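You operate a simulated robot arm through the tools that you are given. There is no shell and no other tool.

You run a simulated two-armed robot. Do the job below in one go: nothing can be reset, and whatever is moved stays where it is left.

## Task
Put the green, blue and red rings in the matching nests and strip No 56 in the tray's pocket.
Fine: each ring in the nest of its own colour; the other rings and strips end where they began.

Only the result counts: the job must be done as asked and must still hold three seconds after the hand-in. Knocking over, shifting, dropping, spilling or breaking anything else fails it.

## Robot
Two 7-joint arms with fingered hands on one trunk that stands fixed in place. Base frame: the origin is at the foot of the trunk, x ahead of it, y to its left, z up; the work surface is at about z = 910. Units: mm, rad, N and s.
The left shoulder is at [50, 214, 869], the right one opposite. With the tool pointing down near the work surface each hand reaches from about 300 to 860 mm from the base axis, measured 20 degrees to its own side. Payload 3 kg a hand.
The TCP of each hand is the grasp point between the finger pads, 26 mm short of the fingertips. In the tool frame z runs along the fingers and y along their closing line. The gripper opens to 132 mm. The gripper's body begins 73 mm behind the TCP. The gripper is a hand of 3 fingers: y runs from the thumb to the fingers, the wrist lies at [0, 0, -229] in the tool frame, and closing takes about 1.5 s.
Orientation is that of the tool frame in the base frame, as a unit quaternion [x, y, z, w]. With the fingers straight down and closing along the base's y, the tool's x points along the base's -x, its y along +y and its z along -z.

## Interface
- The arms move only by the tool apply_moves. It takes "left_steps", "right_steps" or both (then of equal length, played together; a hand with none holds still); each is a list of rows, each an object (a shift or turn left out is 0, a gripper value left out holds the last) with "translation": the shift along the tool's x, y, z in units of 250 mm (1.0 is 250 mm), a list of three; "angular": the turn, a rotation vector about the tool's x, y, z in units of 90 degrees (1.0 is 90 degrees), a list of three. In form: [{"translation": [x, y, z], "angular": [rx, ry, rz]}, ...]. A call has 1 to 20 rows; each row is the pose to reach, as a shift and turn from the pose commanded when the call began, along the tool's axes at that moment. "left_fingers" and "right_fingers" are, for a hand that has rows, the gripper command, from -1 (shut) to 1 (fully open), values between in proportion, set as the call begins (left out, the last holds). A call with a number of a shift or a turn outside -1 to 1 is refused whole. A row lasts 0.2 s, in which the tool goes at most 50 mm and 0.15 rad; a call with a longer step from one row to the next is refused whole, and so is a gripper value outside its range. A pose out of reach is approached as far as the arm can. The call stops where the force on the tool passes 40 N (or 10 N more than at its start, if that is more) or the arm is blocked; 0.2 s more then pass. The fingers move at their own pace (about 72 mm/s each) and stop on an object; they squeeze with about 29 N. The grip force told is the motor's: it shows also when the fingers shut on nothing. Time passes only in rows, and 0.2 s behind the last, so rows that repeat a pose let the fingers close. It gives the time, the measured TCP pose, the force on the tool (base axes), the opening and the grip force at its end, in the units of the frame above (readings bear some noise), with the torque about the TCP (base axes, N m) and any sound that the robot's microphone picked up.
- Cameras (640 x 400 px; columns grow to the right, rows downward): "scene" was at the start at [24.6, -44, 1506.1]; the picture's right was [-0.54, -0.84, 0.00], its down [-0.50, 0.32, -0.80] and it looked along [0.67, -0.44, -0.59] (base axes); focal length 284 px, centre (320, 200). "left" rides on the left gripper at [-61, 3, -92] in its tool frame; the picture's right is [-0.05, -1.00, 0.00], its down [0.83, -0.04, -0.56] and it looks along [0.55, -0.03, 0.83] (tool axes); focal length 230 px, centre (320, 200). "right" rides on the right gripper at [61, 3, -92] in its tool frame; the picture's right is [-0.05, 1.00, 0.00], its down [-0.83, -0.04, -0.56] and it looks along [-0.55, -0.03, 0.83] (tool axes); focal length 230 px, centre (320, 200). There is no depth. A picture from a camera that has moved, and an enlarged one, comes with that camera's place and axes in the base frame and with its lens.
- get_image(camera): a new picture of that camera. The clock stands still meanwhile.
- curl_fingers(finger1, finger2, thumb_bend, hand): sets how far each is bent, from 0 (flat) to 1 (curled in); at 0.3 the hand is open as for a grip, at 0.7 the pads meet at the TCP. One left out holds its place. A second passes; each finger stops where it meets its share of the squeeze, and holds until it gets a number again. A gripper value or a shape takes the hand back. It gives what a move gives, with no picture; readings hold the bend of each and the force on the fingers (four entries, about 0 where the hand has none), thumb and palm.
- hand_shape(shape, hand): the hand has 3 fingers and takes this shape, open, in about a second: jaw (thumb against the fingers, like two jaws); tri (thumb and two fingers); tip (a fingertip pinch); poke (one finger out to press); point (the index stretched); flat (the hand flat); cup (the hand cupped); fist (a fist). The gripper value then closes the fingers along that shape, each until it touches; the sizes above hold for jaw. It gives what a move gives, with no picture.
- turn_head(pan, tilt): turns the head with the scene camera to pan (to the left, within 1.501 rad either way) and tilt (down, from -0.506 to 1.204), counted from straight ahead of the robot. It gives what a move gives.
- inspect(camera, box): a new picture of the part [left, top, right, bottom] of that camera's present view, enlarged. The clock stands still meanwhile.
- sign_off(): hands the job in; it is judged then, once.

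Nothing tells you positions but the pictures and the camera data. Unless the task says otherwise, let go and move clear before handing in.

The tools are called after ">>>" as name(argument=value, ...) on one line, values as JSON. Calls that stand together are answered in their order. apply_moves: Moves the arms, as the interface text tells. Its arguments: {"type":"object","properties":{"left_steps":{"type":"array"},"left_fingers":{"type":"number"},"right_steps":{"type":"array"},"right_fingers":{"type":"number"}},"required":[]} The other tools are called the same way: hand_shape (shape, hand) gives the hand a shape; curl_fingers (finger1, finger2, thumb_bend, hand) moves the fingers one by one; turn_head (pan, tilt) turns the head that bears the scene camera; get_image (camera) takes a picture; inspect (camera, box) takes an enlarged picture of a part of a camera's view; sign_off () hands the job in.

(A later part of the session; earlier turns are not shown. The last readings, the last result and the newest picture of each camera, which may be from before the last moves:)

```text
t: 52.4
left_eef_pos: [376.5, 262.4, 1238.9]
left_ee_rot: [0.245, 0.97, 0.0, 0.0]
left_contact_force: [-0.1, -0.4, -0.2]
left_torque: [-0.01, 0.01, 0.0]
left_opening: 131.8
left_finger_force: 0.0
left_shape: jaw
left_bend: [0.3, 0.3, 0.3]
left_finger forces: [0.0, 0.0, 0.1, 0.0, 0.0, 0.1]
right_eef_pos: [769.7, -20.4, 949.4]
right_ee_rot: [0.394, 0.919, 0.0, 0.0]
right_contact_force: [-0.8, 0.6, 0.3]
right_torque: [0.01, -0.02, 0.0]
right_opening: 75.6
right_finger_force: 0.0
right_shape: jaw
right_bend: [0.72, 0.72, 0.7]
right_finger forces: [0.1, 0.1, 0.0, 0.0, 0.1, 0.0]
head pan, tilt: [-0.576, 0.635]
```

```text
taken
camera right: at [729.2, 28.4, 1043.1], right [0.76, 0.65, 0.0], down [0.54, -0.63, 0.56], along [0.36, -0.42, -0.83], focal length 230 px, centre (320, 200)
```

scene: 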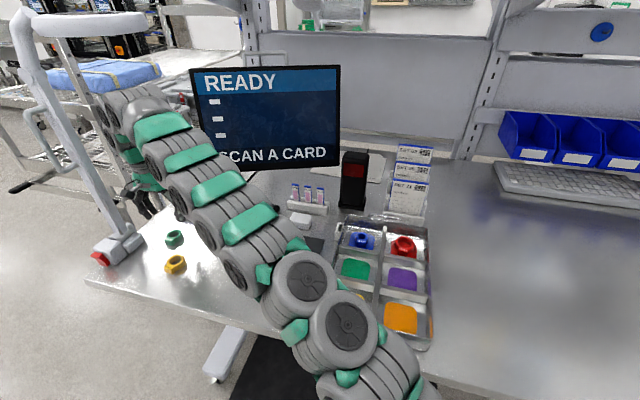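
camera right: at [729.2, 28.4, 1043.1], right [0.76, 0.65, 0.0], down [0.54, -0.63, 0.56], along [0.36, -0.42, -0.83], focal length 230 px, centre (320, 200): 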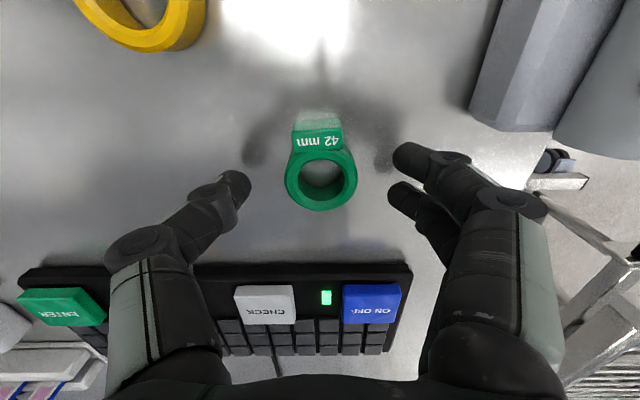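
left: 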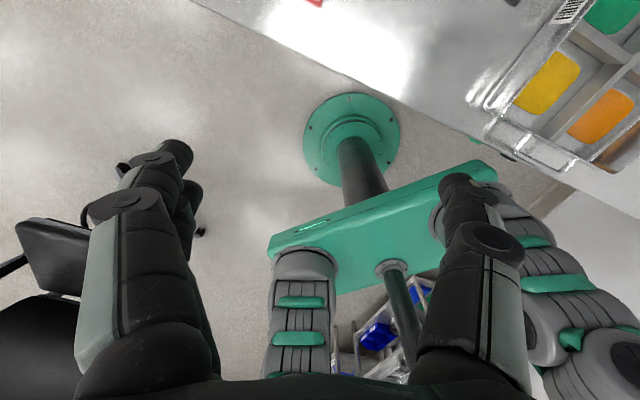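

Green is centred. I'll lower 6 mm, close, then lift moderately, since this spot is at the edge of reach.

>>> apply_moves(right_steps=[{"translation": [0, 0, 0.022]}, {"translation": [0, 0, 0.022]}])

>>> apply_moves(right_steps=[{"translation": [0, 0, 0]}, {"translation": [0, 0, 0]}, {"translation": [0, 0, 0]}, {"translation": [0, 0, 0]}, {"translation": [0, 0, 0]}], right_fingers=-1)

>>> apply_moves(right_steps=[{"translation": [0, 0, -0.08]}, {"translation": [0, 0, -0.16]}, {"translation": [0, 0, -0.24]}, {"translation": [0, 0, -0.24]}])

>>> get_image(camera="right")

```text
t: 53.0
left_eef_pos: [377.5, 262.8, 1240.2]
left_ee_rot: [0.245, 0.97, 0.001, -0.001]
left_contact_force: [1.4, -0.3, 0.5]
left_torque: [-0.01, 0.0, 0.0]
left_opening: 132.0
left_finger_force: 0.1
left_shape: jaw
left_bend: [0.3, 0.3, 0.3]
left_finger forces: [0.0, 0.0, 0.0, 0.1, 0.0, 0.0]
right_eef_pos: [769.8, -21.2, 945.0]
right_ee_rot: [0.394, 0.919, -0.001, 0.0]
right_contact_force: [0.0, 0.2, -0.5]
right_torque: [0.0, -0.06, 0.0]
right_opening: 75.7
right_finger_force: 0.1
right_shape: jaw
right_bend: [0.72, 0.72, 0.7]
right_finger forces: [0.0, 0.0, 0.0, 0.0, 0.1, 0.0]
head pan, tilt: [-0.576, 0.635]
```

```text
t: 54.2
left_eef_pos: [376.6, 262.9, 1239.6]
left_ee_rot: [0.246, 0.969, 0.001, 0.0]
left_contact_force: [-0.7, 0.6, 0.1]
left_torque: [-0.02, 0.0, 0.03]
left_opening: 132.1
left_finger_force: 0.0
left_shape: jaw
left_bend: [0.3, 0.3, 0.3]
left_finger forces: [0.0, 0.1, 0.0, 0.0, 0.1, 0.0]
right_eef_pos: [769.8, -18.5, 943.7]
right_ee_rot: [0.394, 0.919, -0.001, 0.0]
right_contact_force: [-0.1, -0.4, 0.6]
right_torque: [0.0, 0.01, 0.03]
right_opening: 32.7
right_finger_force: 28.9
right_shape: jaw
right_bend: [0.73, 0.73, 0.7]
right_finger forces: [12.9, 13.5, 0.0, 0.0, 25.5, 0.0]
head pan, tilt: [-0.576, 0.635]
```

```text
t: 55.2
left_eef_pos: [375.9, 263.1, 1237.3]
left_ee_rot: [0.245, 0.969, -0.001, 0.0]
left_contact_force: [-0.8, -0.5, 0.3]
left_torque: [0.02, 0.0, -0.02]
left_opening: 131.9
left_finger_force: 0.0
left_shape: jaw
left_bend: [0.3, 0.3, 0.3]
left_finger forces: [0.0, 0.0, 0.1, 0.0, 0.1, 0.0]
right_eef_pos: [768.8, -20.0, 1004.7]
right_ee_rot: [0.394, 0.919, -0.001, 0.0]
right_contact_force: [0.6, -0.4, -0.1]
right_torque: [0.05, 0.02, -0.04]
right_opening: 32.3
right_finger_force: 29.3
right_shape: jaw
right_bend: [0.73, 0.73, 0.7]
right_finger forces: [13.0, 13.7, 0.0, 0.0, 25.6, 0.1]
head pan, tilt: [-0.576, 0.635]
```

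```text
taken
camera right: at [728.9, 27.2, 1098.2], right [0.76, 0.65, 0.0], down [0.54, -0.63, 0.56], along [0.36, -0.42, -0.83], focal length 230 px, centre (320, 200)
```

right: 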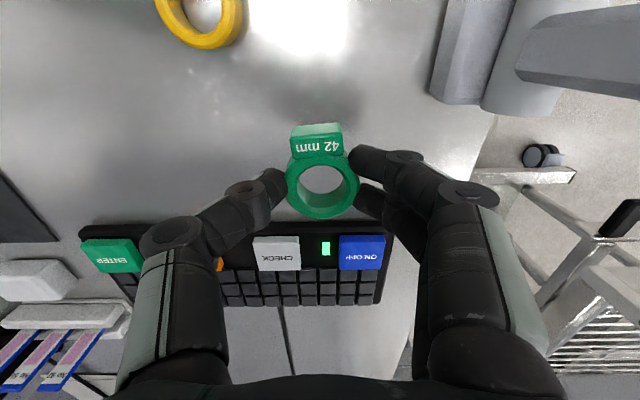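

Green is held. I'll carry it back along the row while rising, then across to above the green nest near (383, -396).

>>> apply_moves(right_steps=[{"translation": [-0.001, -0.14, -0.1]}, {"translation": [-0.002, -0.28, -0.2]}, {"translation": [-0.004, -0.43, -0.3]}, {"translation": [-0.006, -0.58, -0.4]}, {"translation": [-0.008, -0.718, -0.5]}, {"translation": [-0.008, -0.718, -0.5]}])

>>> apply_moves(right_steps=[{"translation": [-0.002, -0.18, 0]}, {"translation": [-0.004, -0.36, 0]}, {"translation": [-0.006, -0.54, 0]}, {"translation": [-0.008, -0.718, 0]}, {"translation": [-0.008, -0.718, 0]}])

>>> apply_moves(right_steps=[{"translation": [-0.002, -0.18, 0]}, {"translation": [-0.004, -0.36, 0]}, {"translation": [-0.006, -0.54, 0]}, {"translation": [-0.008, -0.718, 0]}, {"translation": [-0.008, -0.718, 0.15]}, {"translation": [-0.008, -0.718, 0.3]}, {"translation": [-0.008, -0.718, 0.3]}])

>>> get_image(camera="right")

>>> get_image(camera="scene")

```text
t: 56.6
left_eef_pos: [375.0, 262.7, 1238.8]
left_ee_rot: [0.245, 0.97, 0.0, 0.0]
left_contact_force: [0.2, 0.5, 0.1]
left_torque: [0.04, -0.04, -0.01]
left_opening: 131.8
left_finger_force: 0.1
left_shape: jaw
left_bend: [0.3, 0.3, 0.3]
left_finger forces: [0.1, 0.0, 0.1, 0.0, 0.1, 0.1]
right_eef_pos: [643.5, -148.3, 1131.4]
right_ee_rot: [0.394, 0.919, 0.0, 0.001]
right_contact_force: [-0.5, 0.2, 0.3]
right_torque: [0.0, -0.01, 0.0]
right_opening: 32.2
right_finger_force: 29.0
right_shape: jaw
right_bend: [0.73, 0.73, 0.7]
right_finger forces: [13.0, 14.0, 0.0, 0.1, 25.5, 0.0]
head pan, tilt: [-0.576, 0.635]
```

```text
t: 57.8
left_eef_pos: [375.9, 263.5, 1239.7]
left_ee_rot: [0.245, 0.969, 0.0, -0.001]
left_contact_force: [-0.1, 0.1, 0.0]
left_torque: [-0.03, 0.01, 0.03]
left_opening: 131.8
left_finger_force: 0.0
left_shape: jaw
left_bend: [0.3, 0.3, 0.3]
left_finger forces: [0.1, 0.0, 0.0, 0.0, 0.1, 0.1]
right_eef_pos: [513.3, -275.1, 1130.6]
right_ee_rot: [0.394, 0.919, -0.001, 0.0]
right_contact_force: [0.3, 0.5, -0.4]
right_torque: [-0.01, 0.0, 0.02]
right_opening: 32.0
right_finger_force: 29.2
right_shape: jaw
right_bend: [0.73, 0.73, 0.7]
right_finger forces: [12.5, 14.2, 0.0, 0.1, 25.5, 0.0]
head pan, tilt: [-0.576, 0.635]
```

```text
t: 59.4
left_eef_pos: [375.8, 261.7, 1238.0]
left_ee_rot: [0.246, 0.969, 0.0, 0.0]
left_contact_force: [0.4, 0.3, -0.2]
left_torque: [0.02, 0.0, 0.02]
left_opening: 132.1
left_finger_force: 0.1
left_shape: jaw
left_bend: [0.3, 0.3, 0.3]
left_finger forces: [0.1, 0.0, 0.0, 0.0, 0.1, 0.0]
right_eef_pos: [382.4, -393.3, 1054.2]
right_ee_rot: [0.394, 0.919, 0.0, 0.001]
right_contact_force: [0.5, 0.0, -0.2]
right_torque: [0.0, 0.01, -0.02]
right_opening: 31.8
right_finger_force: 29.2
right_shape: jaw
right_bend: [0.73, 0.73, 0.7]
right_finger forces: [12.5, 14.6, 0.0, 0.0, 25.6, 0.0]
head pan, tilt: [-0.576, 0.635]
```

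```text
taken
camera right: at [341.2, -345.0, 1147.5], right [0.76, 0.65, 0.0], down [0.54, -0.63, 0.56], along [0.36, -0.42, -0.83], focal length 230 px, centre (320, 200)
```

right: 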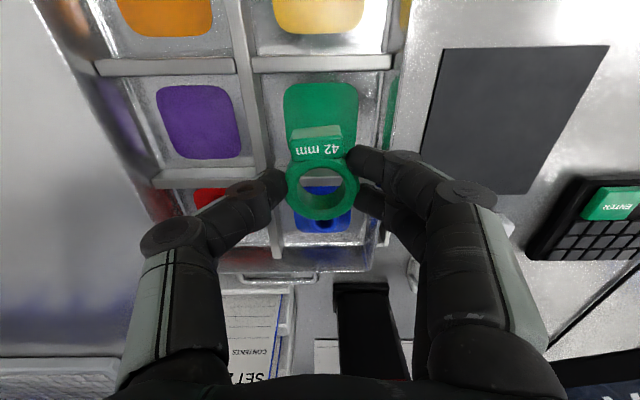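

```text
taken
```

scene: 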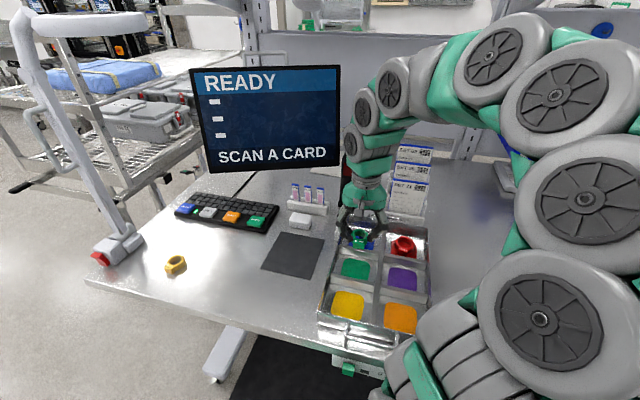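

Green is nearly over its pad. I'll lower to just above the floor and check.

>>> apply_moves(right_steps=[{"translation": [-0.006, 0.0, 0.1]}, {"translation": [-0.006, 0.0, 0.2]}, {"translation": [-0.006, 0.0, 0.3]}, {"translation": [-0.006, 0.0, 0.395]}, {"translation": [-0.006, 0.0, 0.395]}])

>>> get_image(camera="right")

```text
t: 60.6
left_eef_pos: [376.2, 262.9, 1239.4]
left_ee_rot: [0.245, 0.97, 0.0, 0.0]
left_contact_force: [0.0, 0.9, -0.5]
left_torque: [0.0, -0.05, 0.0]
left_opening: 132.0
left_finger_force: 0.0
left_shape: jaw
left_bend: [0.3, 0.3, 0.3]
left_finger forces: [0.1, 0.0, 0.1, 0.2, 0.0, 0.1]
right_eef_pos: [383.1, -395.2, 955.4]
right_ee_rot: [0.394, 0.919, 0.0, 0.0]
right_contact_force: [0.2, -0.1, -0.6]
right_torque: [-0.01, 0.01, -0.02]
right_opening: 31.5
right_finger_force: 28.9
right_shape: jaw
right_bend: [0.73, 0.73, 0.7]
right_finger forces: [12.7, 14.9, 0.0, 0.0, 25.4, 0.0]
head pan, tilt: [-0.576, 0.635]
```

```text
taken
camera right: at [343.2, -347.3, 1048.8], right [0.76, 0.65, 0.0], down [0.54, -0.63, 0.56], along [0.36, -0.42, -0.83], focal length 230 px, centre (320, 200)
```

right: 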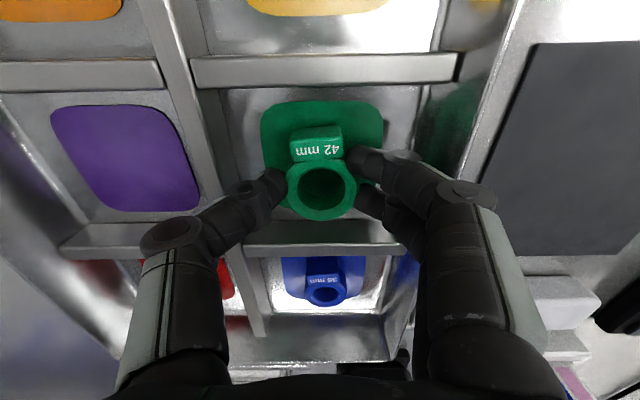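

Well centred. I'll lower to contact in small steps.

>>> apply_moves(right_steps=[{"translation": [0, 0, 0.012]}, {"translation": [0, 0, 0.024]}, {"translation": [0, 0, 0.024]}])

>>> apply_moves(right_steps=[{"translation": [0, 0, 0.004]}, {"translation": [0, 0, 0.004]}])

>>> apply_moves(right_steps=[{"translation": [0, 0, 0.004]}, {"translation": [0, 0, 0.004]}])

>>> apply_moves(right_steps=[{"translation": [0, 0, 0.004]}, {"translation": [0, 0, 0.004]}])

```text
t: 61.4
left_eef_pos: [375.5, 262.1, 1238.9]
left_ee_rot: [0.246, 0.969, 0.0, 0.0]
left_contact_force: [-0.2, 0.1, -0.1]
left_torque: [0.01, 0.04, -0.02]
left_opening: 131.8
left_finger_force: 0.0
left_shape: jaw
left_bend: [0.3, 0.3, 0.3]
left_finger forces: [0.0, 0.1, 0.0, 0.0, 0.0, 0.0]
right_eef_pos: [385.4, -395.7, 949.1]
right_ee_rot: [0.394, 0.919, 0.0, 0.0]
right_contact_force: [-0.3, 0.4, -0.2]
right_torque: [0.03, 0.0, -0.02]
right_opening: 31.7
right_finger_force: 29.0
right_shape: jaw
right_bend: [0.73, 0.73, 0.7]
right_finger forces: [12.7, 14.9, 0.1, 0.0, 25.4, 0.0]
head pan, tilt: [-0.576, 0.635]
```

```text
t: 62.0
left_eef_pos: [376.7, 262.4, 1238.3]
left_ee_rot: [0.245, 0.969, 0.0, 0.0]
left_contact_force: [-0.5, 0.2, 0.2]
left_torque: [0.01, 0.0, 0.0]
left_opening: 131.9
left_finger_force: 0.1
left_shape: jaw
left_bend: [0.3, 0.3, 0.3]
left_finger forces: [0.0, 0.0, 0.0, 0.1, 0.1, 0.0]
right_eef_pos: [385.7, -396.1, 948.0]
right_ee_rot: [0.394, 0.919, -0.001, 0.001]
right_contact_force: [-0.1, -1.2, -0.1]
right_torque: [0.01, -0.02, 0.01]
right_opening: 31.6
right_finger_force: 28.9
right_shape: jaw
right_bend: [0.73, 0.73, 0.7]
right_finger forces: [12.7, 14.9, 0.1, 0.1, 25.4, 0.0]
head pan, tilt: [-0.576, 0.635]
```

```text
t: 62.6
left_eef_pos: [376.9, 263.4, 1239.1]
left_ee_rot: [0.245, 0.97, 0.0, 0.001]
left_contact_force: [0.4, -0.4, 0.8]
left_torque: [0.0, 0.0, -0.01]
left_opening: 131.4
left_finger_force: 0.1
left_shape: jaw
left_bend: [0.3, 0.3, 0.3]
left_finger forces: [0.0, 0.1, 0.0, 0.1, 0.1, 0.1]
right_eef_pos: [386.8, -397.3, 948.0]
right_ee_rot: [0.394, 0.919, 0.0, 0.0]
right_contact_force: [-0.7, 0.6, -0.4]
right_torque: [0.0, 0.0, -0.01]
right_opening: 31.7
right_finger_force: 29.4
right_shape: jaw
right_bend: [0.73, 0.73, 0.7]
right_finger forces: [12.7, 14.9, 0.0, 0.0, 25.4, 0.1]
head pan, tilt: [-0.576, 0.635]
```

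```text
t: 63.2
left_eef_pos: [377.0, 263.0, 1239.0]
left_ee_rot: [0.245, 0.969, 0.0, -0.001]
left_contact_force: [0.0, 0.1, -1.0]
left_torque: [-0.03, -0.03, 0.0]
left_opening: 131.8
left_finger_force: 0.1
left_shape: jaw
left_bend: [0.3, 0.3, 0.3]
left_finger forces: [0.0, 0.0, 0.0, 0.1, 0.1, 0.0]
right_eef_pos: [385.9, -397.8, 946.1]
right_ee_rot: [0.394, 0.919, 0.0, 0.001]
right_contact_force: [1.9, -0.5, 10.9]
right_torque: [0.04, -0.08, -0.04]
right_opening: 32.0
right_finger_force: 29.0
right_shape: jaw
right_bend: [0.74, 0.74, 0.7]
right_finger forces: [13.8, 16.4, 0.0, 0.0, 27.2, 0.1]
head pan, tilt: [-0.576, 0.635]
```

The ring is down on the floor at 11 N. I'll back off slightly and open to about 53 mm.

>>> apply_moves(right_steps=[{"translation": [0, 0, -0.003]}, {"translation": [0, 0, -0.003]}, {"translation": [0, 0, -0.003]}, {"translation": [0, 0, -0.003]}], right_fingers=-0.19)

>>> get_image(camera="right")

```text
t: 64.2
left_eef_pos: [376.7, 263.2, 1239.5]
left_ee_rot: [0.246, 0.969, 0.0, 0.0]
left_contact_force: [-0.2, -0.4, 0.2]
left_torque: [0.01, -0.03, 0.01]
left_opening: 131.9
left_finger_force: 0.0
left_shape: jaw
left_bend: [0.3, 0.3, 0.3]
left_finger forces: [0.0, 0.0, 0.0, 0.0, 0.0, 0.0]
right_eef_pos: [384.3, -395.6, 947.1]
right_ee_rot: [0.393, 0.919, 0.0, 0.0]
right_contact_force: [-2.2, -1.9, -0.4]
right_torque: [0.0, 0.0, -0.01]
right_opening: 52.1
right_finger_force: 0.0
right_shape: jaw
right_bend: [0.74, 0.74, 0.7]
right_finger forces: [0.9, 1.9, 0.0, 0.0, 0.0, 0.0]
head pan, tilt: [-0.576, 0.635]
```

```text
taken
camera right: at [343.4, -347.9, 1040.7], right [0.76, 0.65, 0.0], down [0.54, -0.63, 0.56], along [0.36, -0.42, -0.83], focal length 230 px, centre (320, 200)
```

right: 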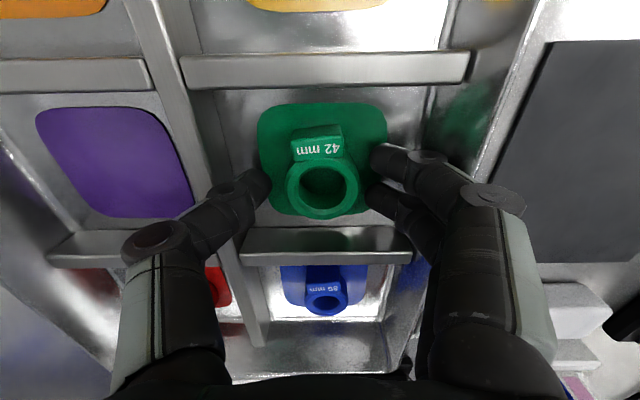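

>>> apply_moves(right_steps=[{"translation": [0, 0, -0.02]}, {"translation": [0, 0, -0.06]}, {"translation": [0, 0, -0.14]}, {"translation": [0, 0, -0.28]}, {"translation": [0, 0, -0.46]}, {"translation": [0, 0, -0.64]}, {"translation": [0, 0, -0.75]}, {"translation": [0, 0, -0.75]}])

>>> inspect(camera="right", box=[180, 0, 420, 180])

>>> get_image(camera="scene")

>>> inspect(camera="scene", box=[270, 170, 350, 230])

```text
t: 66.0
left_eef_pos: [376.8, 261.3, 1238.8]
left_ee_rot: [0.245, 0.97, 0.0, 0.0]
left_contact_force: [0.8, -0.2, -0.1]
left_torque: [0.01, 0.02, 0.0]
left_opening: 131.8
left_finger_force: 0.0
left_shape: jaw
left_bend: [0.3, 0.3, 0.3]
left_finger forces: [0.0, 0.0, 0.0, 0.0, 0.0, 0.0]
right_eef_pos: [385.4, -395.9, 1136.5]
right_ee_rot: [0.394, 0.919, 0.0, 0.0]
right_contact_force: [-0.1, 0.4, 0.4]
right_torque: [0.0, 0.01, 0.01]
right_opening: 53.1
right_finger_force: 0.2
right_shape: jaw
right_bend: [0.73, 0.73, 0.7]
right_finger forces: [0.1, 0.0, 0.1, 0.0, 0.1, 0.0]
head pan, tilt: [-0.576, 0.635]
```

```text
2.22 times, centred on (300, 90) of right
camera zoom: at [344.1, -348.6, 1229.5], right [0.76, 0.65, 0.0], down [0.54, -0.63, 0.56], along [0.36, -0.42, -0.83], focal length 511 px, centre (364, 444)
```

zoom: 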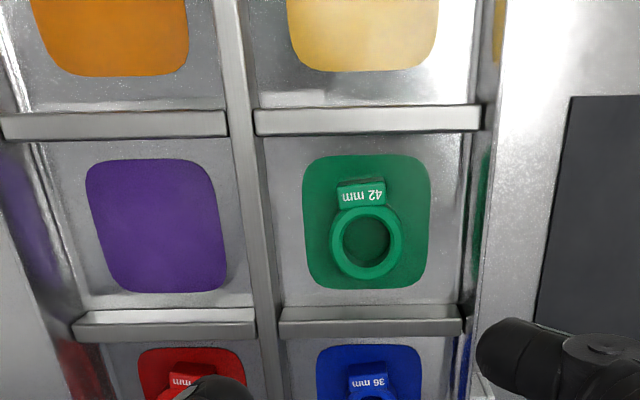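

```text
taken
```

scene: 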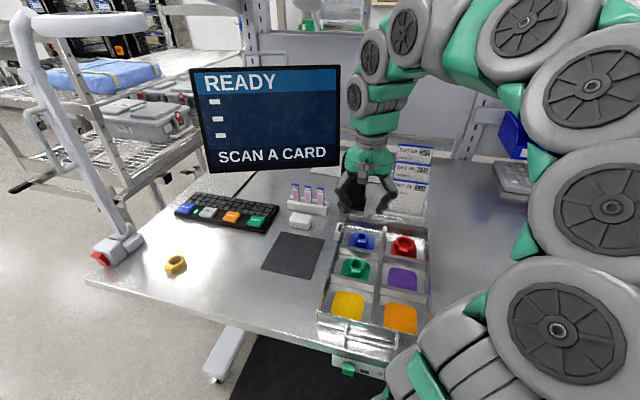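

```text
6.67 times, centred on (310, 200) of scene
camera zoom: at [24.6, -44.0, 1506.1], right [-0.54, -0.84, 0.0], down [-0.5, 0.32, -0.8], along [0.67, -0.44, -0.59], focal length 1894 px, centre (387, 200)
```

zoom: 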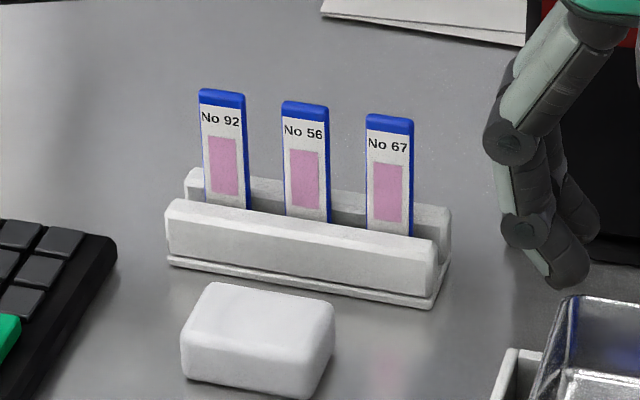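

All three rings are in their nests, and strips No 92, 56 and 67 are still in place. Before taking the strip, I'll close the hand in free air to see where the pads meet.

>>> apply_moves(right_steps=[{"translation": [0, 0, 0]}, {"translation": [0, 0, 0]}, {"translation": [0, 0, 0]}, {"translation": [0, 0, 0]}, {"translation": [0, 0, 0]}], right_fingers=-1)

>>> inspect(camera="right", box=[200, 100, 440, 250])

>>> inspect(camera="scene", box=[320, 130, 420, 220])

```text
t: 67.2
left_eef_pos: [376.5, 263.2, 1239.0]
left_ee_rot: [0.246, 0.969, 0.002, 0.001]
left_contact_force: [0.7, 0.0, 0.4]
left_torque: [-0.01, 0.01, -0.04]
left_opening: 131.8
left_finger_force: 0.0
left_shape: jaw
left_bend: [0.3, 0.3, 0.3]
left_finger forces: [0.1, 0.0, 0.0, 0.0, 0.0, 0.0]
right_eef_pos: [386.2, -397.0, 1135.7]
right_ee_rot: [0.394, 0.919, 0.0, 0.0]
right_contact_force: [-0.2, 0.0, 0.3]
right_torque: [0.03, 0.04, 0.01]
right_opening: 0.1
right_finger_force: 28.9
right_shape: jaw
right_bend: [0.66, 0.66, 0.67]
right_finger forces: [0.0, 0.0, 0.1, 0.1, 0.0, 0.0]
head pan, tilt: [-0.576, 0.635]
```

```text
2.67 times, centred on (320, 175) of right
camera zoom: at [344.0, -348.6, 1229.2], right [0.76, 0.65, 0.0], down [0.54, -0.63, 0.56], along [0.36, -0.42, -0.83], focal length 614 px, centre (320, 267)
```

zoom: 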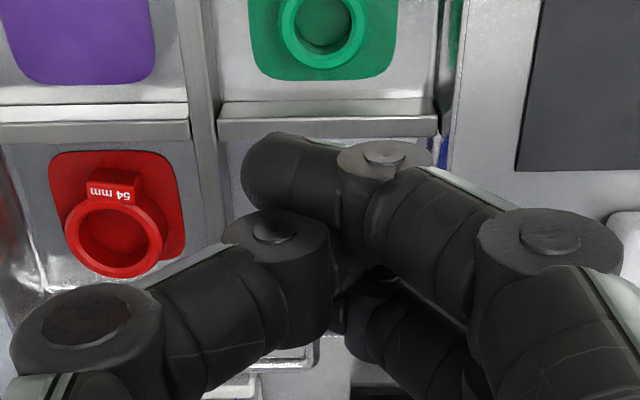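

```text
4.44 times, centred on (370, 175) of scene
camera zoom: at [24.6, -44.0, 1506.1], right [-0.54, -0.84, 0.0], down [-0.5, 0.32, -0.8], along [0.67, -0.44, -0.59], focal length 1263 px, centre (98, 311)
```

zoom: 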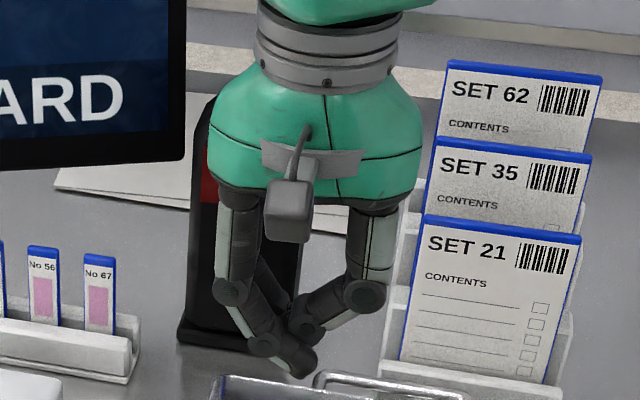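

In jaw the slanted fingertips cross when closed on nothing. I'll see how the "tip" pinch closes, since the strip is thin.

>>> hand_shape(shape="tip", hand="right")

>>> apply_moves(right_steps=[{"translation": [0, 0, 0]}, {"translation": [0, 0, 0]}, {"translation": [0, 0, 0]}, {"translation": [0, 0, 0]}, {"translation": [0, 0, 0]}, {"translation": [0, 0, 0]}, {"translation": [0, 0, 0]}], right_fingers=-1)

>>> inspect(camera="right", box=[200, 100, 440, 250])

>>> inspect(camera="scene", box=[320, 130, 420, 220])

```text
t: 68.1
left_eef_pos: [376.4, 262.8, 1238.5]
left_ee_rot: [0.245, 0.97, 0.0, -0.001]
left_contact_force: [-0.2, 1.0, -0.6]
left_torque: [-0.01, 0.04, 0.03]
left_opening: 131.9
left_finger_force: 0.0
left_shape: jaw
left_bend: [0.3, 0.3, 0.3]
left_finger forces: [0.0, 0.1, 0.0, 0.0, 0.1, 0.0]
right_eef_pos: [384.8, -396.2, 1136.1]
right_ee_rot: [0.395, 0.919, 0.0, 0.0]
right_contact_force: [0.0, -0.7, 0.4]
right_torque: [0.01, 0.01, -0.03]
right_opening: 131.9
right_finger_force: 0.1
right_shape: tip
right_bend: [0.3, 0.3, 0.3]
right_finger forces: [0.0, 0.0, 0.0, 0.0, 0.0, 0.1]
head pan, tilt: [-0.576, 0.635]
```

```text
t: 69.7
left_eef_pos: [377.0, 261.6, 1239.4]
left_ee_rot: [0.245, 0.97, 0.0, 0.0]
left_contact_force: [0.6, -0.4, 0.2]
left_torque: [0.0, 0.0, -0.02]
left_opening: 131.9
left_finger_force: 0.0
left_shape: jaw
left_bend: [0.3, 0.3, 0.3]
left_finger forces: [0.1, 0.0, 0.1, 0.0, 0.1, 0.0]
right_eef_pos: [385.7, -395.7, 1136.1]
right_ee_rot: [0.394, 0.919, 0.0, 0.0]
right_contact_force: [0.4, -1.4, -0.3]
right_torque: [0.01, -0.01, 0.02]
right_opening: 0.0
right_finger_force: 28.8
right_shape: tip
right_bend: [0.66, 0.66, 0.67]
right_finger forces: [0.1, 0.1, 0.0, 0.1, 0.1, 0.1]
head pan, tilt: [-0.576, 0.635]
```

```text
2.67 times, centred on (320, 175) of right
camera zoom: at [344.0, -348.6, 1229.2], right [0.76, 0.65, 0.0], down [0.54, -0.63, 0.56], along [0.36, -0.42, -0.83], focal length 614 px, centre (320, 267)
```

zoom: 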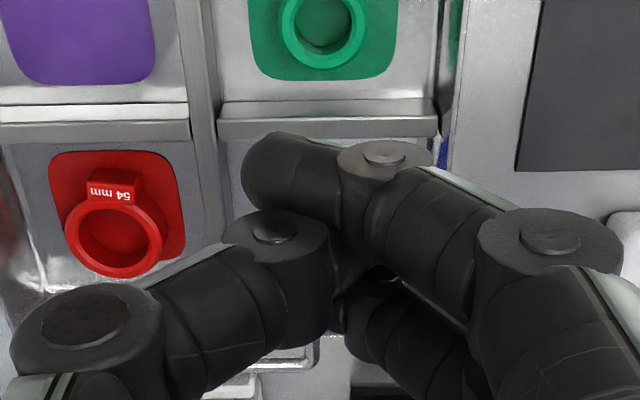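

```text
4.44 times, centred on (370, 175) of scene
camera zoom: at [24.6, -44.0, 1506.1], right [-0.54, -0.84, 0.0], down [-0.5, 0.32, -0.8], along [0.67, -0.44, -0.59], focal length 1263 px, centre (98, 311)
```

zoom: 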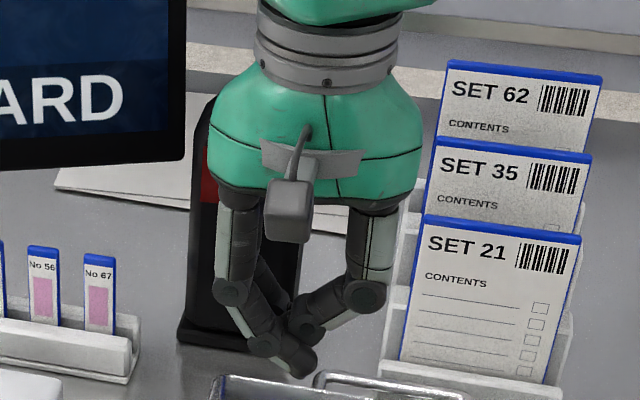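

The tip shape closes the same way, so jaw will do; its fingertips meet about 20–25 mm below the TCP. I'll open jaw and move towards the strip rack, staying high.

>>> hand_shape(shape="jaw", hand="right")

>>> apply_moves(right_steps=[{"translation": [-0.12, 0.115, -0.02]}, {"translation": [-0.24, 0.23, -0.04]}, {"translation": [-0.36, 0.345, -0.06]}, {"translation": [-0.48, 0.46, -0.08]}, {"translation": [-0.6, 0.575, -0.1]}, {"translation": [-0.7, 0.66, -0.1]}, {"translation": [-0.7, 0.66, -0.1]}], right_fingers=0.1)

>>> get_image(camera="scene")

>>> get_image(camera="right")

```text
t: 70.6
left_eef_pos: [376.5, 262.8, 1238.8]
left_ee_rot: [0.245, 0.97, 0.0, 0.0]
left_contact_force: [-0.7, -0.1, -0.4]
left_torque: [-0.01, 0.02, 0.04]
left_opening: 131.4
left_finger_force: 0.0
left_shape: jaw
left_bend: [0.3, 0.3, 0.3]
left_finger forces: [0.0, 0.0, 0.1, 0.1, 0.0, 0.0]
right_eef_pos: [386.3, -396.1, 1135.5]
right_ee_rot: [0.394, 0.919, -0.001, 0.0]
right_contact_force: [-0.4, 0.7, 0.0]
right_torque: [-0.04, 0.0, 0.02]
right_opening: 131.9
right_finger_force: 0.0
right_shape: jaw
right_bend: [0.3, 0.3, 0.3]
right_finger forces: [0.0, 0.0, 0.1, 0.0, 0.0, 0.1]
head pan, tilt: [-0.576, 0.635]
```

```text
t: 72.2
left_eef_pos: [375.5, 261.7, 1238.1]
left_ee_rot: [0.245, 0.97, 0.001, 0.0]
left_contact_force: [0.1, -0.1, -0.2]
left_torque: [-0.03, 0.01, 0.0]
left_opening: 131.9
left_finger_force: 0.0
left_shape: jaw
left_bend: [0.3, 0.3, 0.3]
left_finger forces: [0.0, 0.0, 0.1, 0.1, 0.0, 0.1]
right_eef_pos: [625.4, -411.2, 1160.2]
right_ee_rot: [0.394, 0.919, 0.0, 0.001]
right_contact_force: [0.4, -0.8, 0.4]
right_torque: [-0.02, 0.01, 0.03]
right_opening: 73.3
right_finger_force: 0.1
right_shape: jaw
right_bend: [0.72, 0.72, 0.7]
right_finger forces: [0.0, 0.0, 0.1, 0.2, 0.0, 0.0]
head pan, tilt: [-0.576, 0.635]
```

```text
taken
```

scene: 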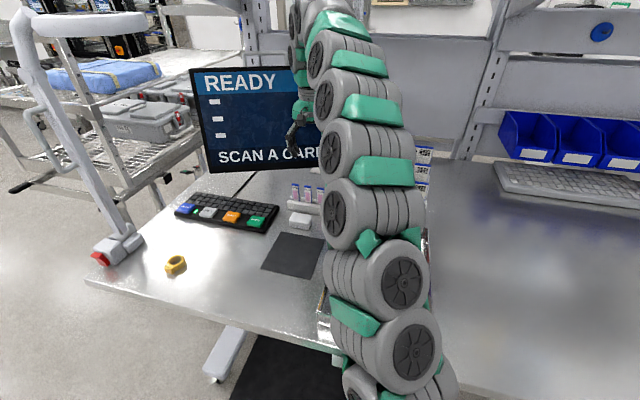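

```text
taken
camera right: at [583.4, -362.4, 1253.7], right [0.76, 0.65, 0.0], down [0.54, -0.63, 0.56], along [0.36, -0.42, -0.83], focal length 230 px, centre (320, 200)
```

right: 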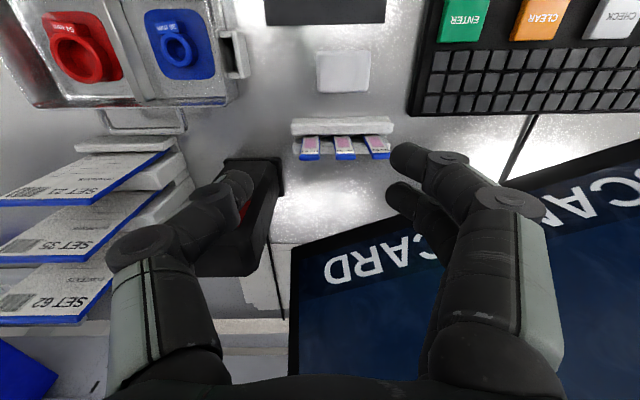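

The monitor's lower edge seems to hang close in front of the strips, so there is limited room for the hand there. I'll measure it carefully before reaching in.

>>> inspect(camera="right", box=[260, 90, 420, 260])

>>> inspect(camera="right", box=[200, 140, 320, 290])

```text
2.35 times, centred on (340, 175) of right
camera zoom: at [583.4, -362.4, 1253.7], right [0.76, 0.65, 0.0], down [0.54, -0.63, 0.56], along [0.36, -0.42, -0.83], focal length 541 px, centre (273, 259)
```

zoom: 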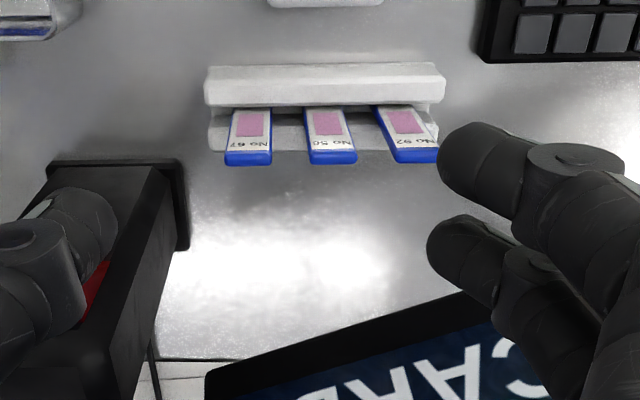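

```text
2.67 times, centred on (260, 215) of right
camera zoom: at [583.4, -362.4, 1253.7], right [0.76, 0.65, 0.0], down [0.54, -0.63, 0.56], along [0.36, -0.42, -0.83], focal length 614 px, centre (480, 160)
```

zoom: 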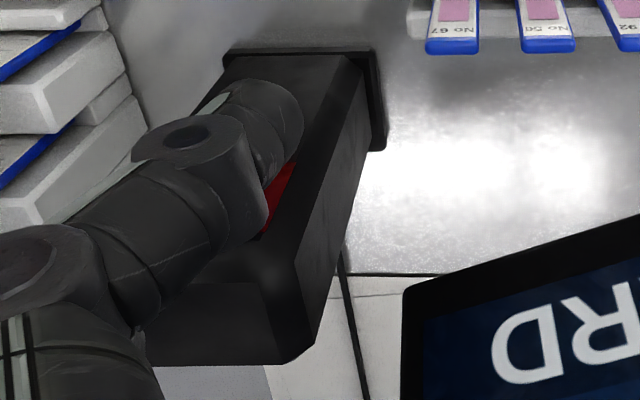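

The monitor's lower edge runs about 70 mm in front of the strips at z ≥ 1027. I'll pinch the strip's faces with the thumb on the far side and the hand leaning 15° back towards me. First I'll yaw 88° here, where there is room.

>>> apply_moves(right_steps=[{"angular": [0, 0, -0.0815]}, {"angular": [0, 0, -0.163]}, {"angular": [0, 0, -0.2445]}, {"angular": [0, 0, -0.326]}, {"angular": [0, 0, -0.4075]}, {"angular": [0, 0, -0.489]}, {"angular": [0, 0, -0.5705]}, {"angular": [0, 0, -0.652]}, {"angular": [0, 0, -0.7335]}, {"angular": [0, 0, -0.815]}, {"angular": [0, 0, -0.8965]}, {"angular": [0, 0, -0.978]}, {"angular": [0, 0, -0.978]}], right_fingers=-0.15)

>>> get_image(camera="scene")

>>> get_image(camera="right")

```text
t: 75.0
left_eef_pos: [375.5, 261.4, 1238.5]
left_ee_rot: [0.245, 0.97, 0.0, 0.0]
left_contact_force: [-0.2, 0.3, -0.4]
left_torque: [0.02, -0.04, -0.03]
left_opening: 132.1
left_finger_force: 0.0
left_shape: jaw
left_bend: [0.3, 0.3, 0.3]
left_finger forces: [0.0, 0.0, 0.1, 0.0, 0.1, 0.1]
right_eef_pos: [625.6, -410.3, 1160.7]
right_ee_rot: [-0.356, 0.935, 0.0, 0.0]
right_contact_force: [0.8, 0.3, -0.2]
right_torque: [0.01, 0.01, -0.01]
right_opening: 56.6
right_finger_force: 0.1
right_shape: jaw
right_bend: [0.73, 0.73, 0.7]
right_finger forces: [0.1, 0.0, 0.1, 0.0, 0.0, 0.1]
head pan, tilt: [-0.576, 0.635]
```

```text
taken
```

scene: 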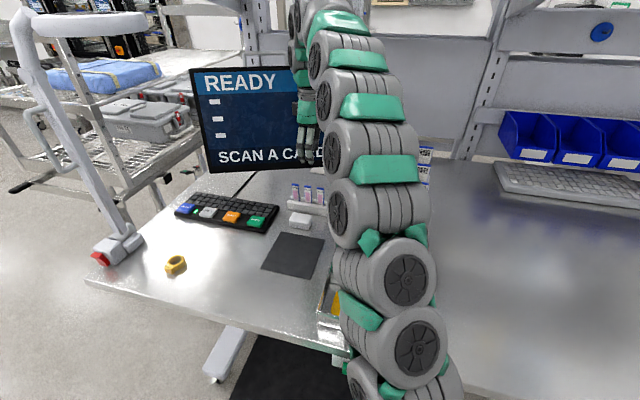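

```text
taken
camera right: at [576.4, -447.2, 1253.5], right [-0.63, 0.78, 0.0], down [0.65, 0.52, 0.56], along [0.43, 0.35, -0.83], focal length 230 px, centre (320, 200)
```

right: 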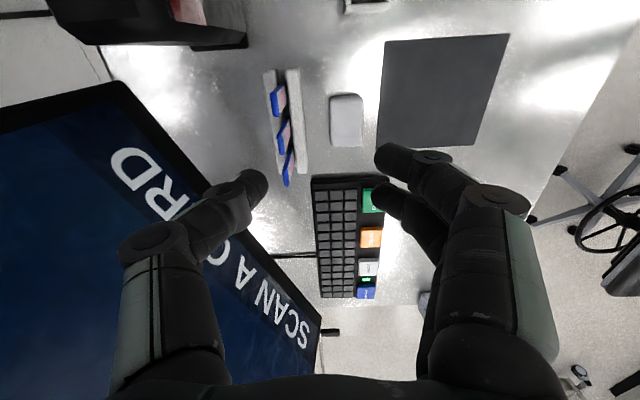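

The yaw went fine, and the rack now runs up and down in the hand's view. I'll zoom in to find strip 56, the middle one.

>>> inspect(camera="right", box=[220, 50, 380, 200])

>>> inspect(camera="scene", box=[250, 80, 370, 230])

```text
2.67 times, centred on (300, 125) of right
camera zoom: at [576.4, -447.2, 1253.5], right [-0.63, 0.78, 0.0], down [0.65, 0.52, 0.56], along [0.43, 0.35, -0.83], focal length 614 px, centre (373, 400)
```

zoom: 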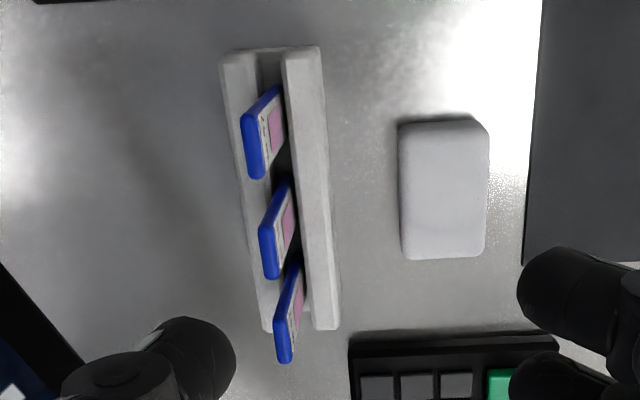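

```text
2.67 times, centred on (310, 155) of scene
camera zoom: at [24.6, -44.0, 1506.1], right [-0.54, -0.84, 0.0], down [-0.5, 0.32, -0.8], along [0.67, -0.44, -0.59], focal length 758 px, centre (347, 320)
```

zoom: 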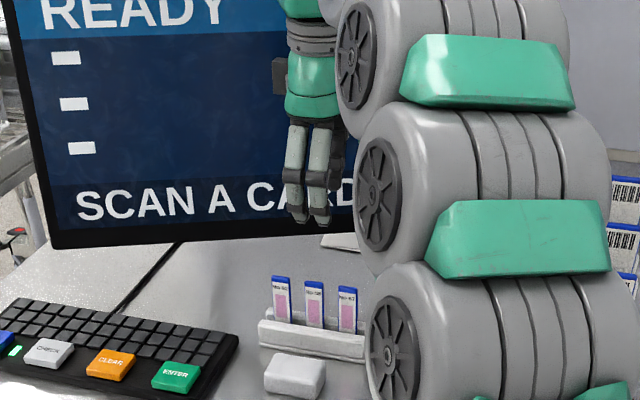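

The strip's top is at about (676, -425, 1003), and the monitor is some 90 mm or more beyond it, so the upright hand fits. I'll shift above strip 56 and lower partway.

>>> apply_moves(right_steps=[{"translation": [-0.056, -0.084, 0]}, {"translation": [-0.112, -0.168, 0]}, {"translation": [-0.112, -0.168, 0.12]}, {"translation": [-0.112, -0.168, 0.24]}, {"translation": [-0.112, -0.168, 0.36]}, {"translation": [-0.112, -0.168, 0.36]}])

>>> get_image(camera="right")

>>> inspect(camera="scene", box=[250, 80, 370, 230])

```text
t: 76.4
left_eef_pos: [376.1, 261.9, 1238.8]
left_ee_rot: [0.245, 0.97, -0.001, 0.0]
left_contact_force: [-1.2, -0.1, -0.3]
left_torque: [-0.04, 0.02, 0.01]
left_opening: 131.8
left_finger_force: 0.1
left_shape: jaw
left_bend: [0.3, 0.3, 0.3]
left_finger forces: [0.0, 0.1, 0.0, 0.0, 0.1, 0.0]
right_eef_pos: [675.4, -422.1, 1071.0]
right_ee_rot: [-0.355, 0.935, 0.001, 0.0]
right_contact_force: [0.2, -1.1, -0.3]
right_torque: [0.02, -0.02, -0.02]
right_opening: 56.6
right_finger_force: 0.1
right_shape: jaw
right_bend: [0.73, 0.73, 0.7]
right_finger forces: [0.0, 0.1, 0.0, 0.0, 0.1, 0.0]
right hand out of reach, approached as far as the arm can: row 2
head pan, tilt: [-0.576, 0.635]
```

```text
taken
camera right: at [626.9, -458.9, 1164.0], right [-0.62, 0.78, 0.0], down [0.65, 0.52, 0.56], along [0.43, 0.35, -0.83], focal length 230 px, centre (320, 200)
```

right: 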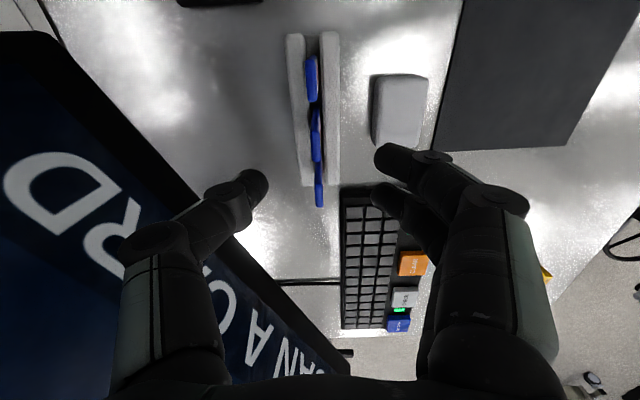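

```text
2.67 times, centred on (310, 155) of scene
camera zoom: at [24.6, -44.0, 1506.1], right [-0.54, -0.84, 0.0], down [-0.5, 0.32, -0.8], along [0.67, -0.44, -0.59], focal length 758 px, centre (347, 320)
```

zoom: 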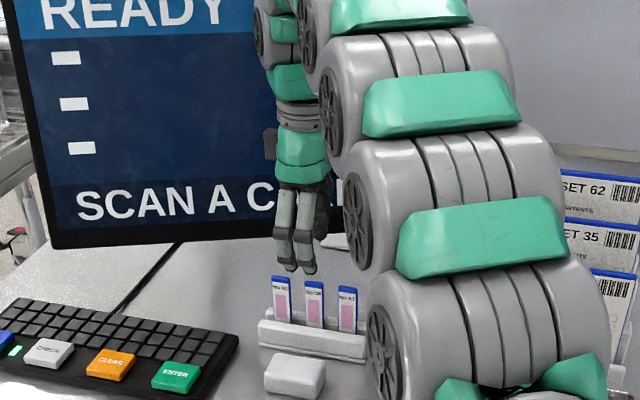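

>>> inspect(camera="right", box=[250, 20, 390, 220])

```text
2.00 times, centred on (320, 120) of right
camera zoom: at [626.9, -458.9, 1164.0], right [-0.62, 0.78, 0.0], down [0.65, 0.52, 0.56], along [0.43, 0.35, -0.83], focal length 460 px, centre (320, 360)
```

zoom: 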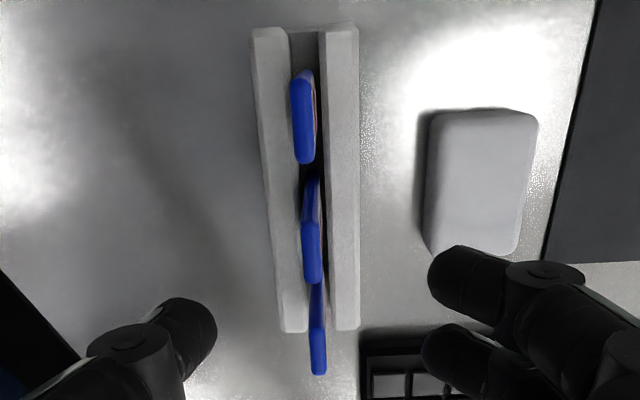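

Strip 56 is 2 mm towards +x and 3 mm towards -y of the hand axis, and well aligned. I'll lower around it with the fingers astride and check again.

>>> apply_moves(right_steps=[{"translation": [0.008, -0.012, 0]}, {"translation": [0.008, -0.012, 0.1]}, {"translation": [0.008, -0.012, 0.18]}, {"translation": [0.008, -0.012, 0.18]}])

>>> inspect(camera="right", box=[200, 40, 440, 240])

>>> inspect(camera="scene", box=[270, 150, 350, 220])

```text
t: 77.4
left_eef_pos: [376.6, 263.0, 1238.1]
left_ee_rot: [0.245, 0.97, -0.001, 0.0]
left_contact_force: [0.3, 0.1, -1.0]
left_torque: [0.01, 0.02, 0.01]
left_opening: 131.9
left_finger_force: 0.1
left_shape: jaw
left_bend: [0.3, 0.3, 0.3]
left_finger forces: [0.0, 0.0, 0.0, 0.1, 0.1, 0.1]
right_eef_pos: [675.7, -426.2, 1025.1]
right_ee_rot: [-0.356, 0.935, 0.0, 0.0]
right_contact_force: [-0.6, -1.2, 0.3]
right_torque: [0.01, -0.04, 0.01]
right_opening: 56.5
right_finger_force: 0.1
right_shape: jaw
right_bend: [0.73, 0.73, 0.7]
right_finger forces: [0.0, 0.1, 0.0, 0.1, 0.0, 0.0]
head pan, tilt: [-0.576, 0.635]
```

```text
2.00 times, centred on (320, 140) of right
camera zoom: at [626.2, -462.8, 1119.2], right [-0.62, 0.78, 0.0], down [0.65, 0.52, 0.56], along [0.43, 0.35, -0.83], focal length 460 px, centre (320, 320)
```

zoom: 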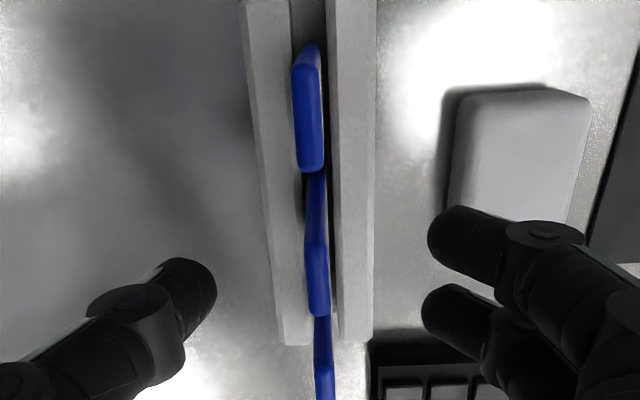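

```text
5.71 times, centred on (310, 185) of scene
camera zoom: at [24.6, -44.0, 1506.1], right [-0.54, -0.84, 0.0], down [-0.5, 0.32, -0.8], along [0.67, -0.44, -0.59], focal length 1624 px, centre (377, 286)
```

zoom: 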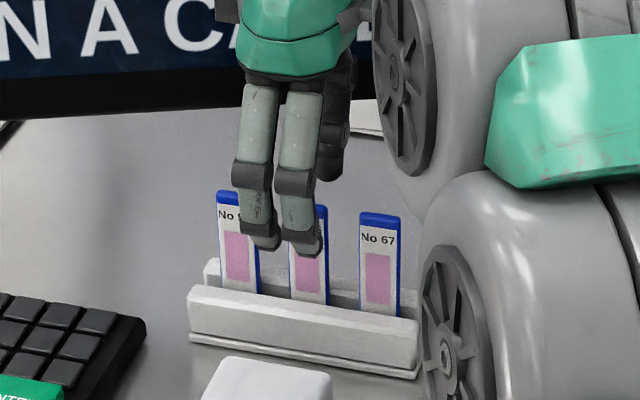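

The two views disagree by a few millimetres along the rack, so I'll zoom in more before closing in.

>>> inspect(camera="right", box=[280, 50, 360, 220])

>>> inspect(camera="right", box=[295, 115, 345, 215])

>>> inspect(camera="scene", box=[290, 165, 330, 205])

```text
2.35 times, centred on (320, 135) of right
camera zoom: at [626.2, -462.8, 1119.2], right [-0.62, 0.78, 0.0], down [0.65, 0.52, 0.56], along [0.43, 0.35, -0.83], focal length 541 px, centre (320, 353)
```

zoom: 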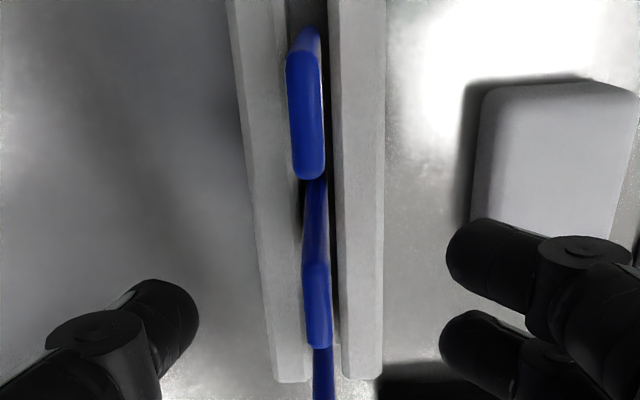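

```text
4.00 times, centred on (320, 165) of right
camera zoom: at [626.2, -462.8, 1119.2], right [-0.62, 0.78, 0.0], down [0.65, 0.52, 0.56], along [0.43, 0.35, -0.83], focal length 920 px, centre (320, 340)
```

zoom: 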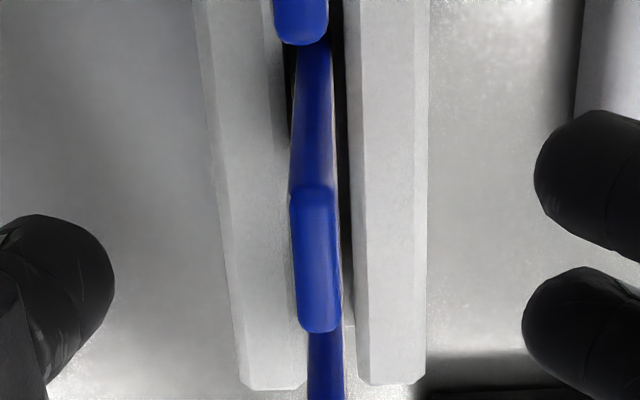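

```text
10.00 times, centred on (310, 185) of scene
camera zoom: at [24.6, -44.0, 1506.1], right [-0.54, -0.84, 0.0], down [-0.5, 0.32, -0.8], along [0.67, -0.44, -0.59], focal length 2842 px, centre (420, 350)
```

zoom: 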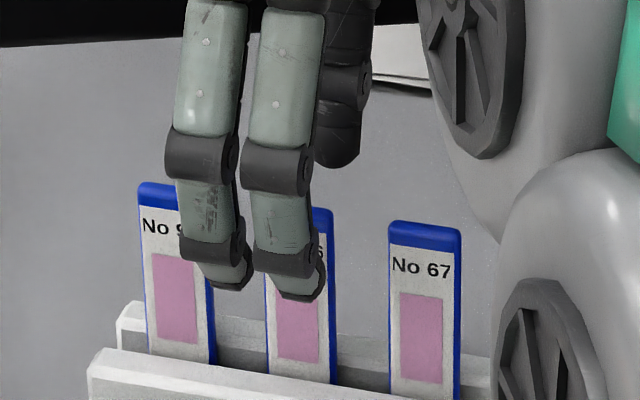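

Comparing thumb and fingers together, the hand is centred on strip 56 within about 2 mm. I'll lower to gripping height and check the spacing to the neighbours.

>>> apply_moves(right_steps=[{"translation": [0.002, 0, 0.04]}, {"translation": [0.002, 0, 0.08]}, {"translation": [0.002, 0, 0.105]}, {"translation": [0.002, 0, 0.105]}])

>>> inspect(camera="right", box=[200, 60, 440, 260])

>>> inspect(camera="scene", box=[285, 165, 335, 215])

```text
t: 78.4
left_eef_pos: [376.5, 262.4, 1238.9]
left_ee_rot: [0.246, 0.969, 0.0, 0.001]
left_contact_force: [-0.2, -0.2, -0.2]
left_torque: [0.01, 0.0, -0.05]
left_opening: 131.7
left_finger_force: 0.0
left_shape: jaw
left_bend: [0.3, 0.3, 0.3]
left_finger forces: [0.0, 0.1, 0.0, 0.1, 0.0, 0.1]
right_eef_pos: [674.0, -426.3, 1000.0]
right_ee_rot: [-0.356, 0.934, 0.001, 0.0]
right_contact_force: [-0.3, 0.5, 0.5]
right_torque: [-0.01, -0.02, 0.01]
right_opening: 56.4
right_finger_force: 0.0
right_shape: jaw
right_bend: [0.73, 0.73, 0.7]
right_finger forces: [0.1, 0.0, 0.1, 0.0, 0.0, 0.1]
head pan, tilt: [-0.576, 0.635]
```

```text
2.00 times, centred on (320, 160) of right
camera zoom: at [625.3, -464.1, 1092.9], right [-0.62, 0.78, 0.0], down [0.65, 0.52, 0.56], along [0.43, 0.35, -0.83], focal length 460 px, centre (320, 280)
```

zoom: 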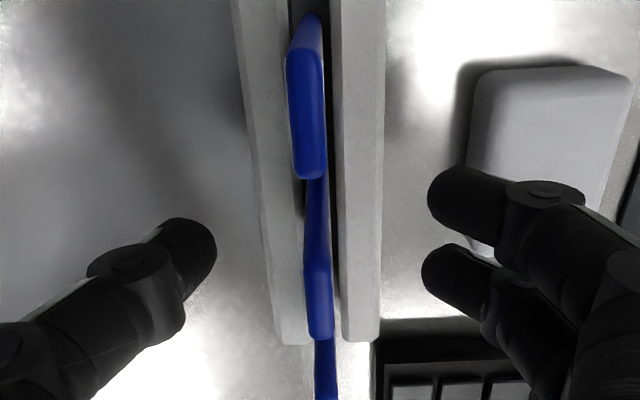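

```text
8.00 times, centred on (310, 190) of scene
camera zoom: at [24.6, -44.0, 1506.1], right [-0.54, -0.84, 0.0], down [-0.5, 0.32, -0.8], along [0.67, -0.44, -0.59], focal length 2273 px, centre (400, 280)
```

zoom: 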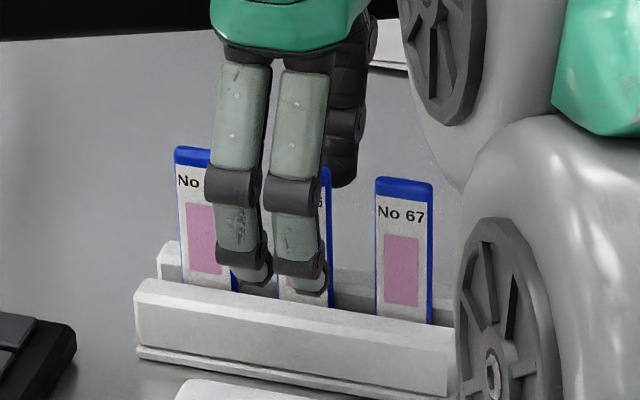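

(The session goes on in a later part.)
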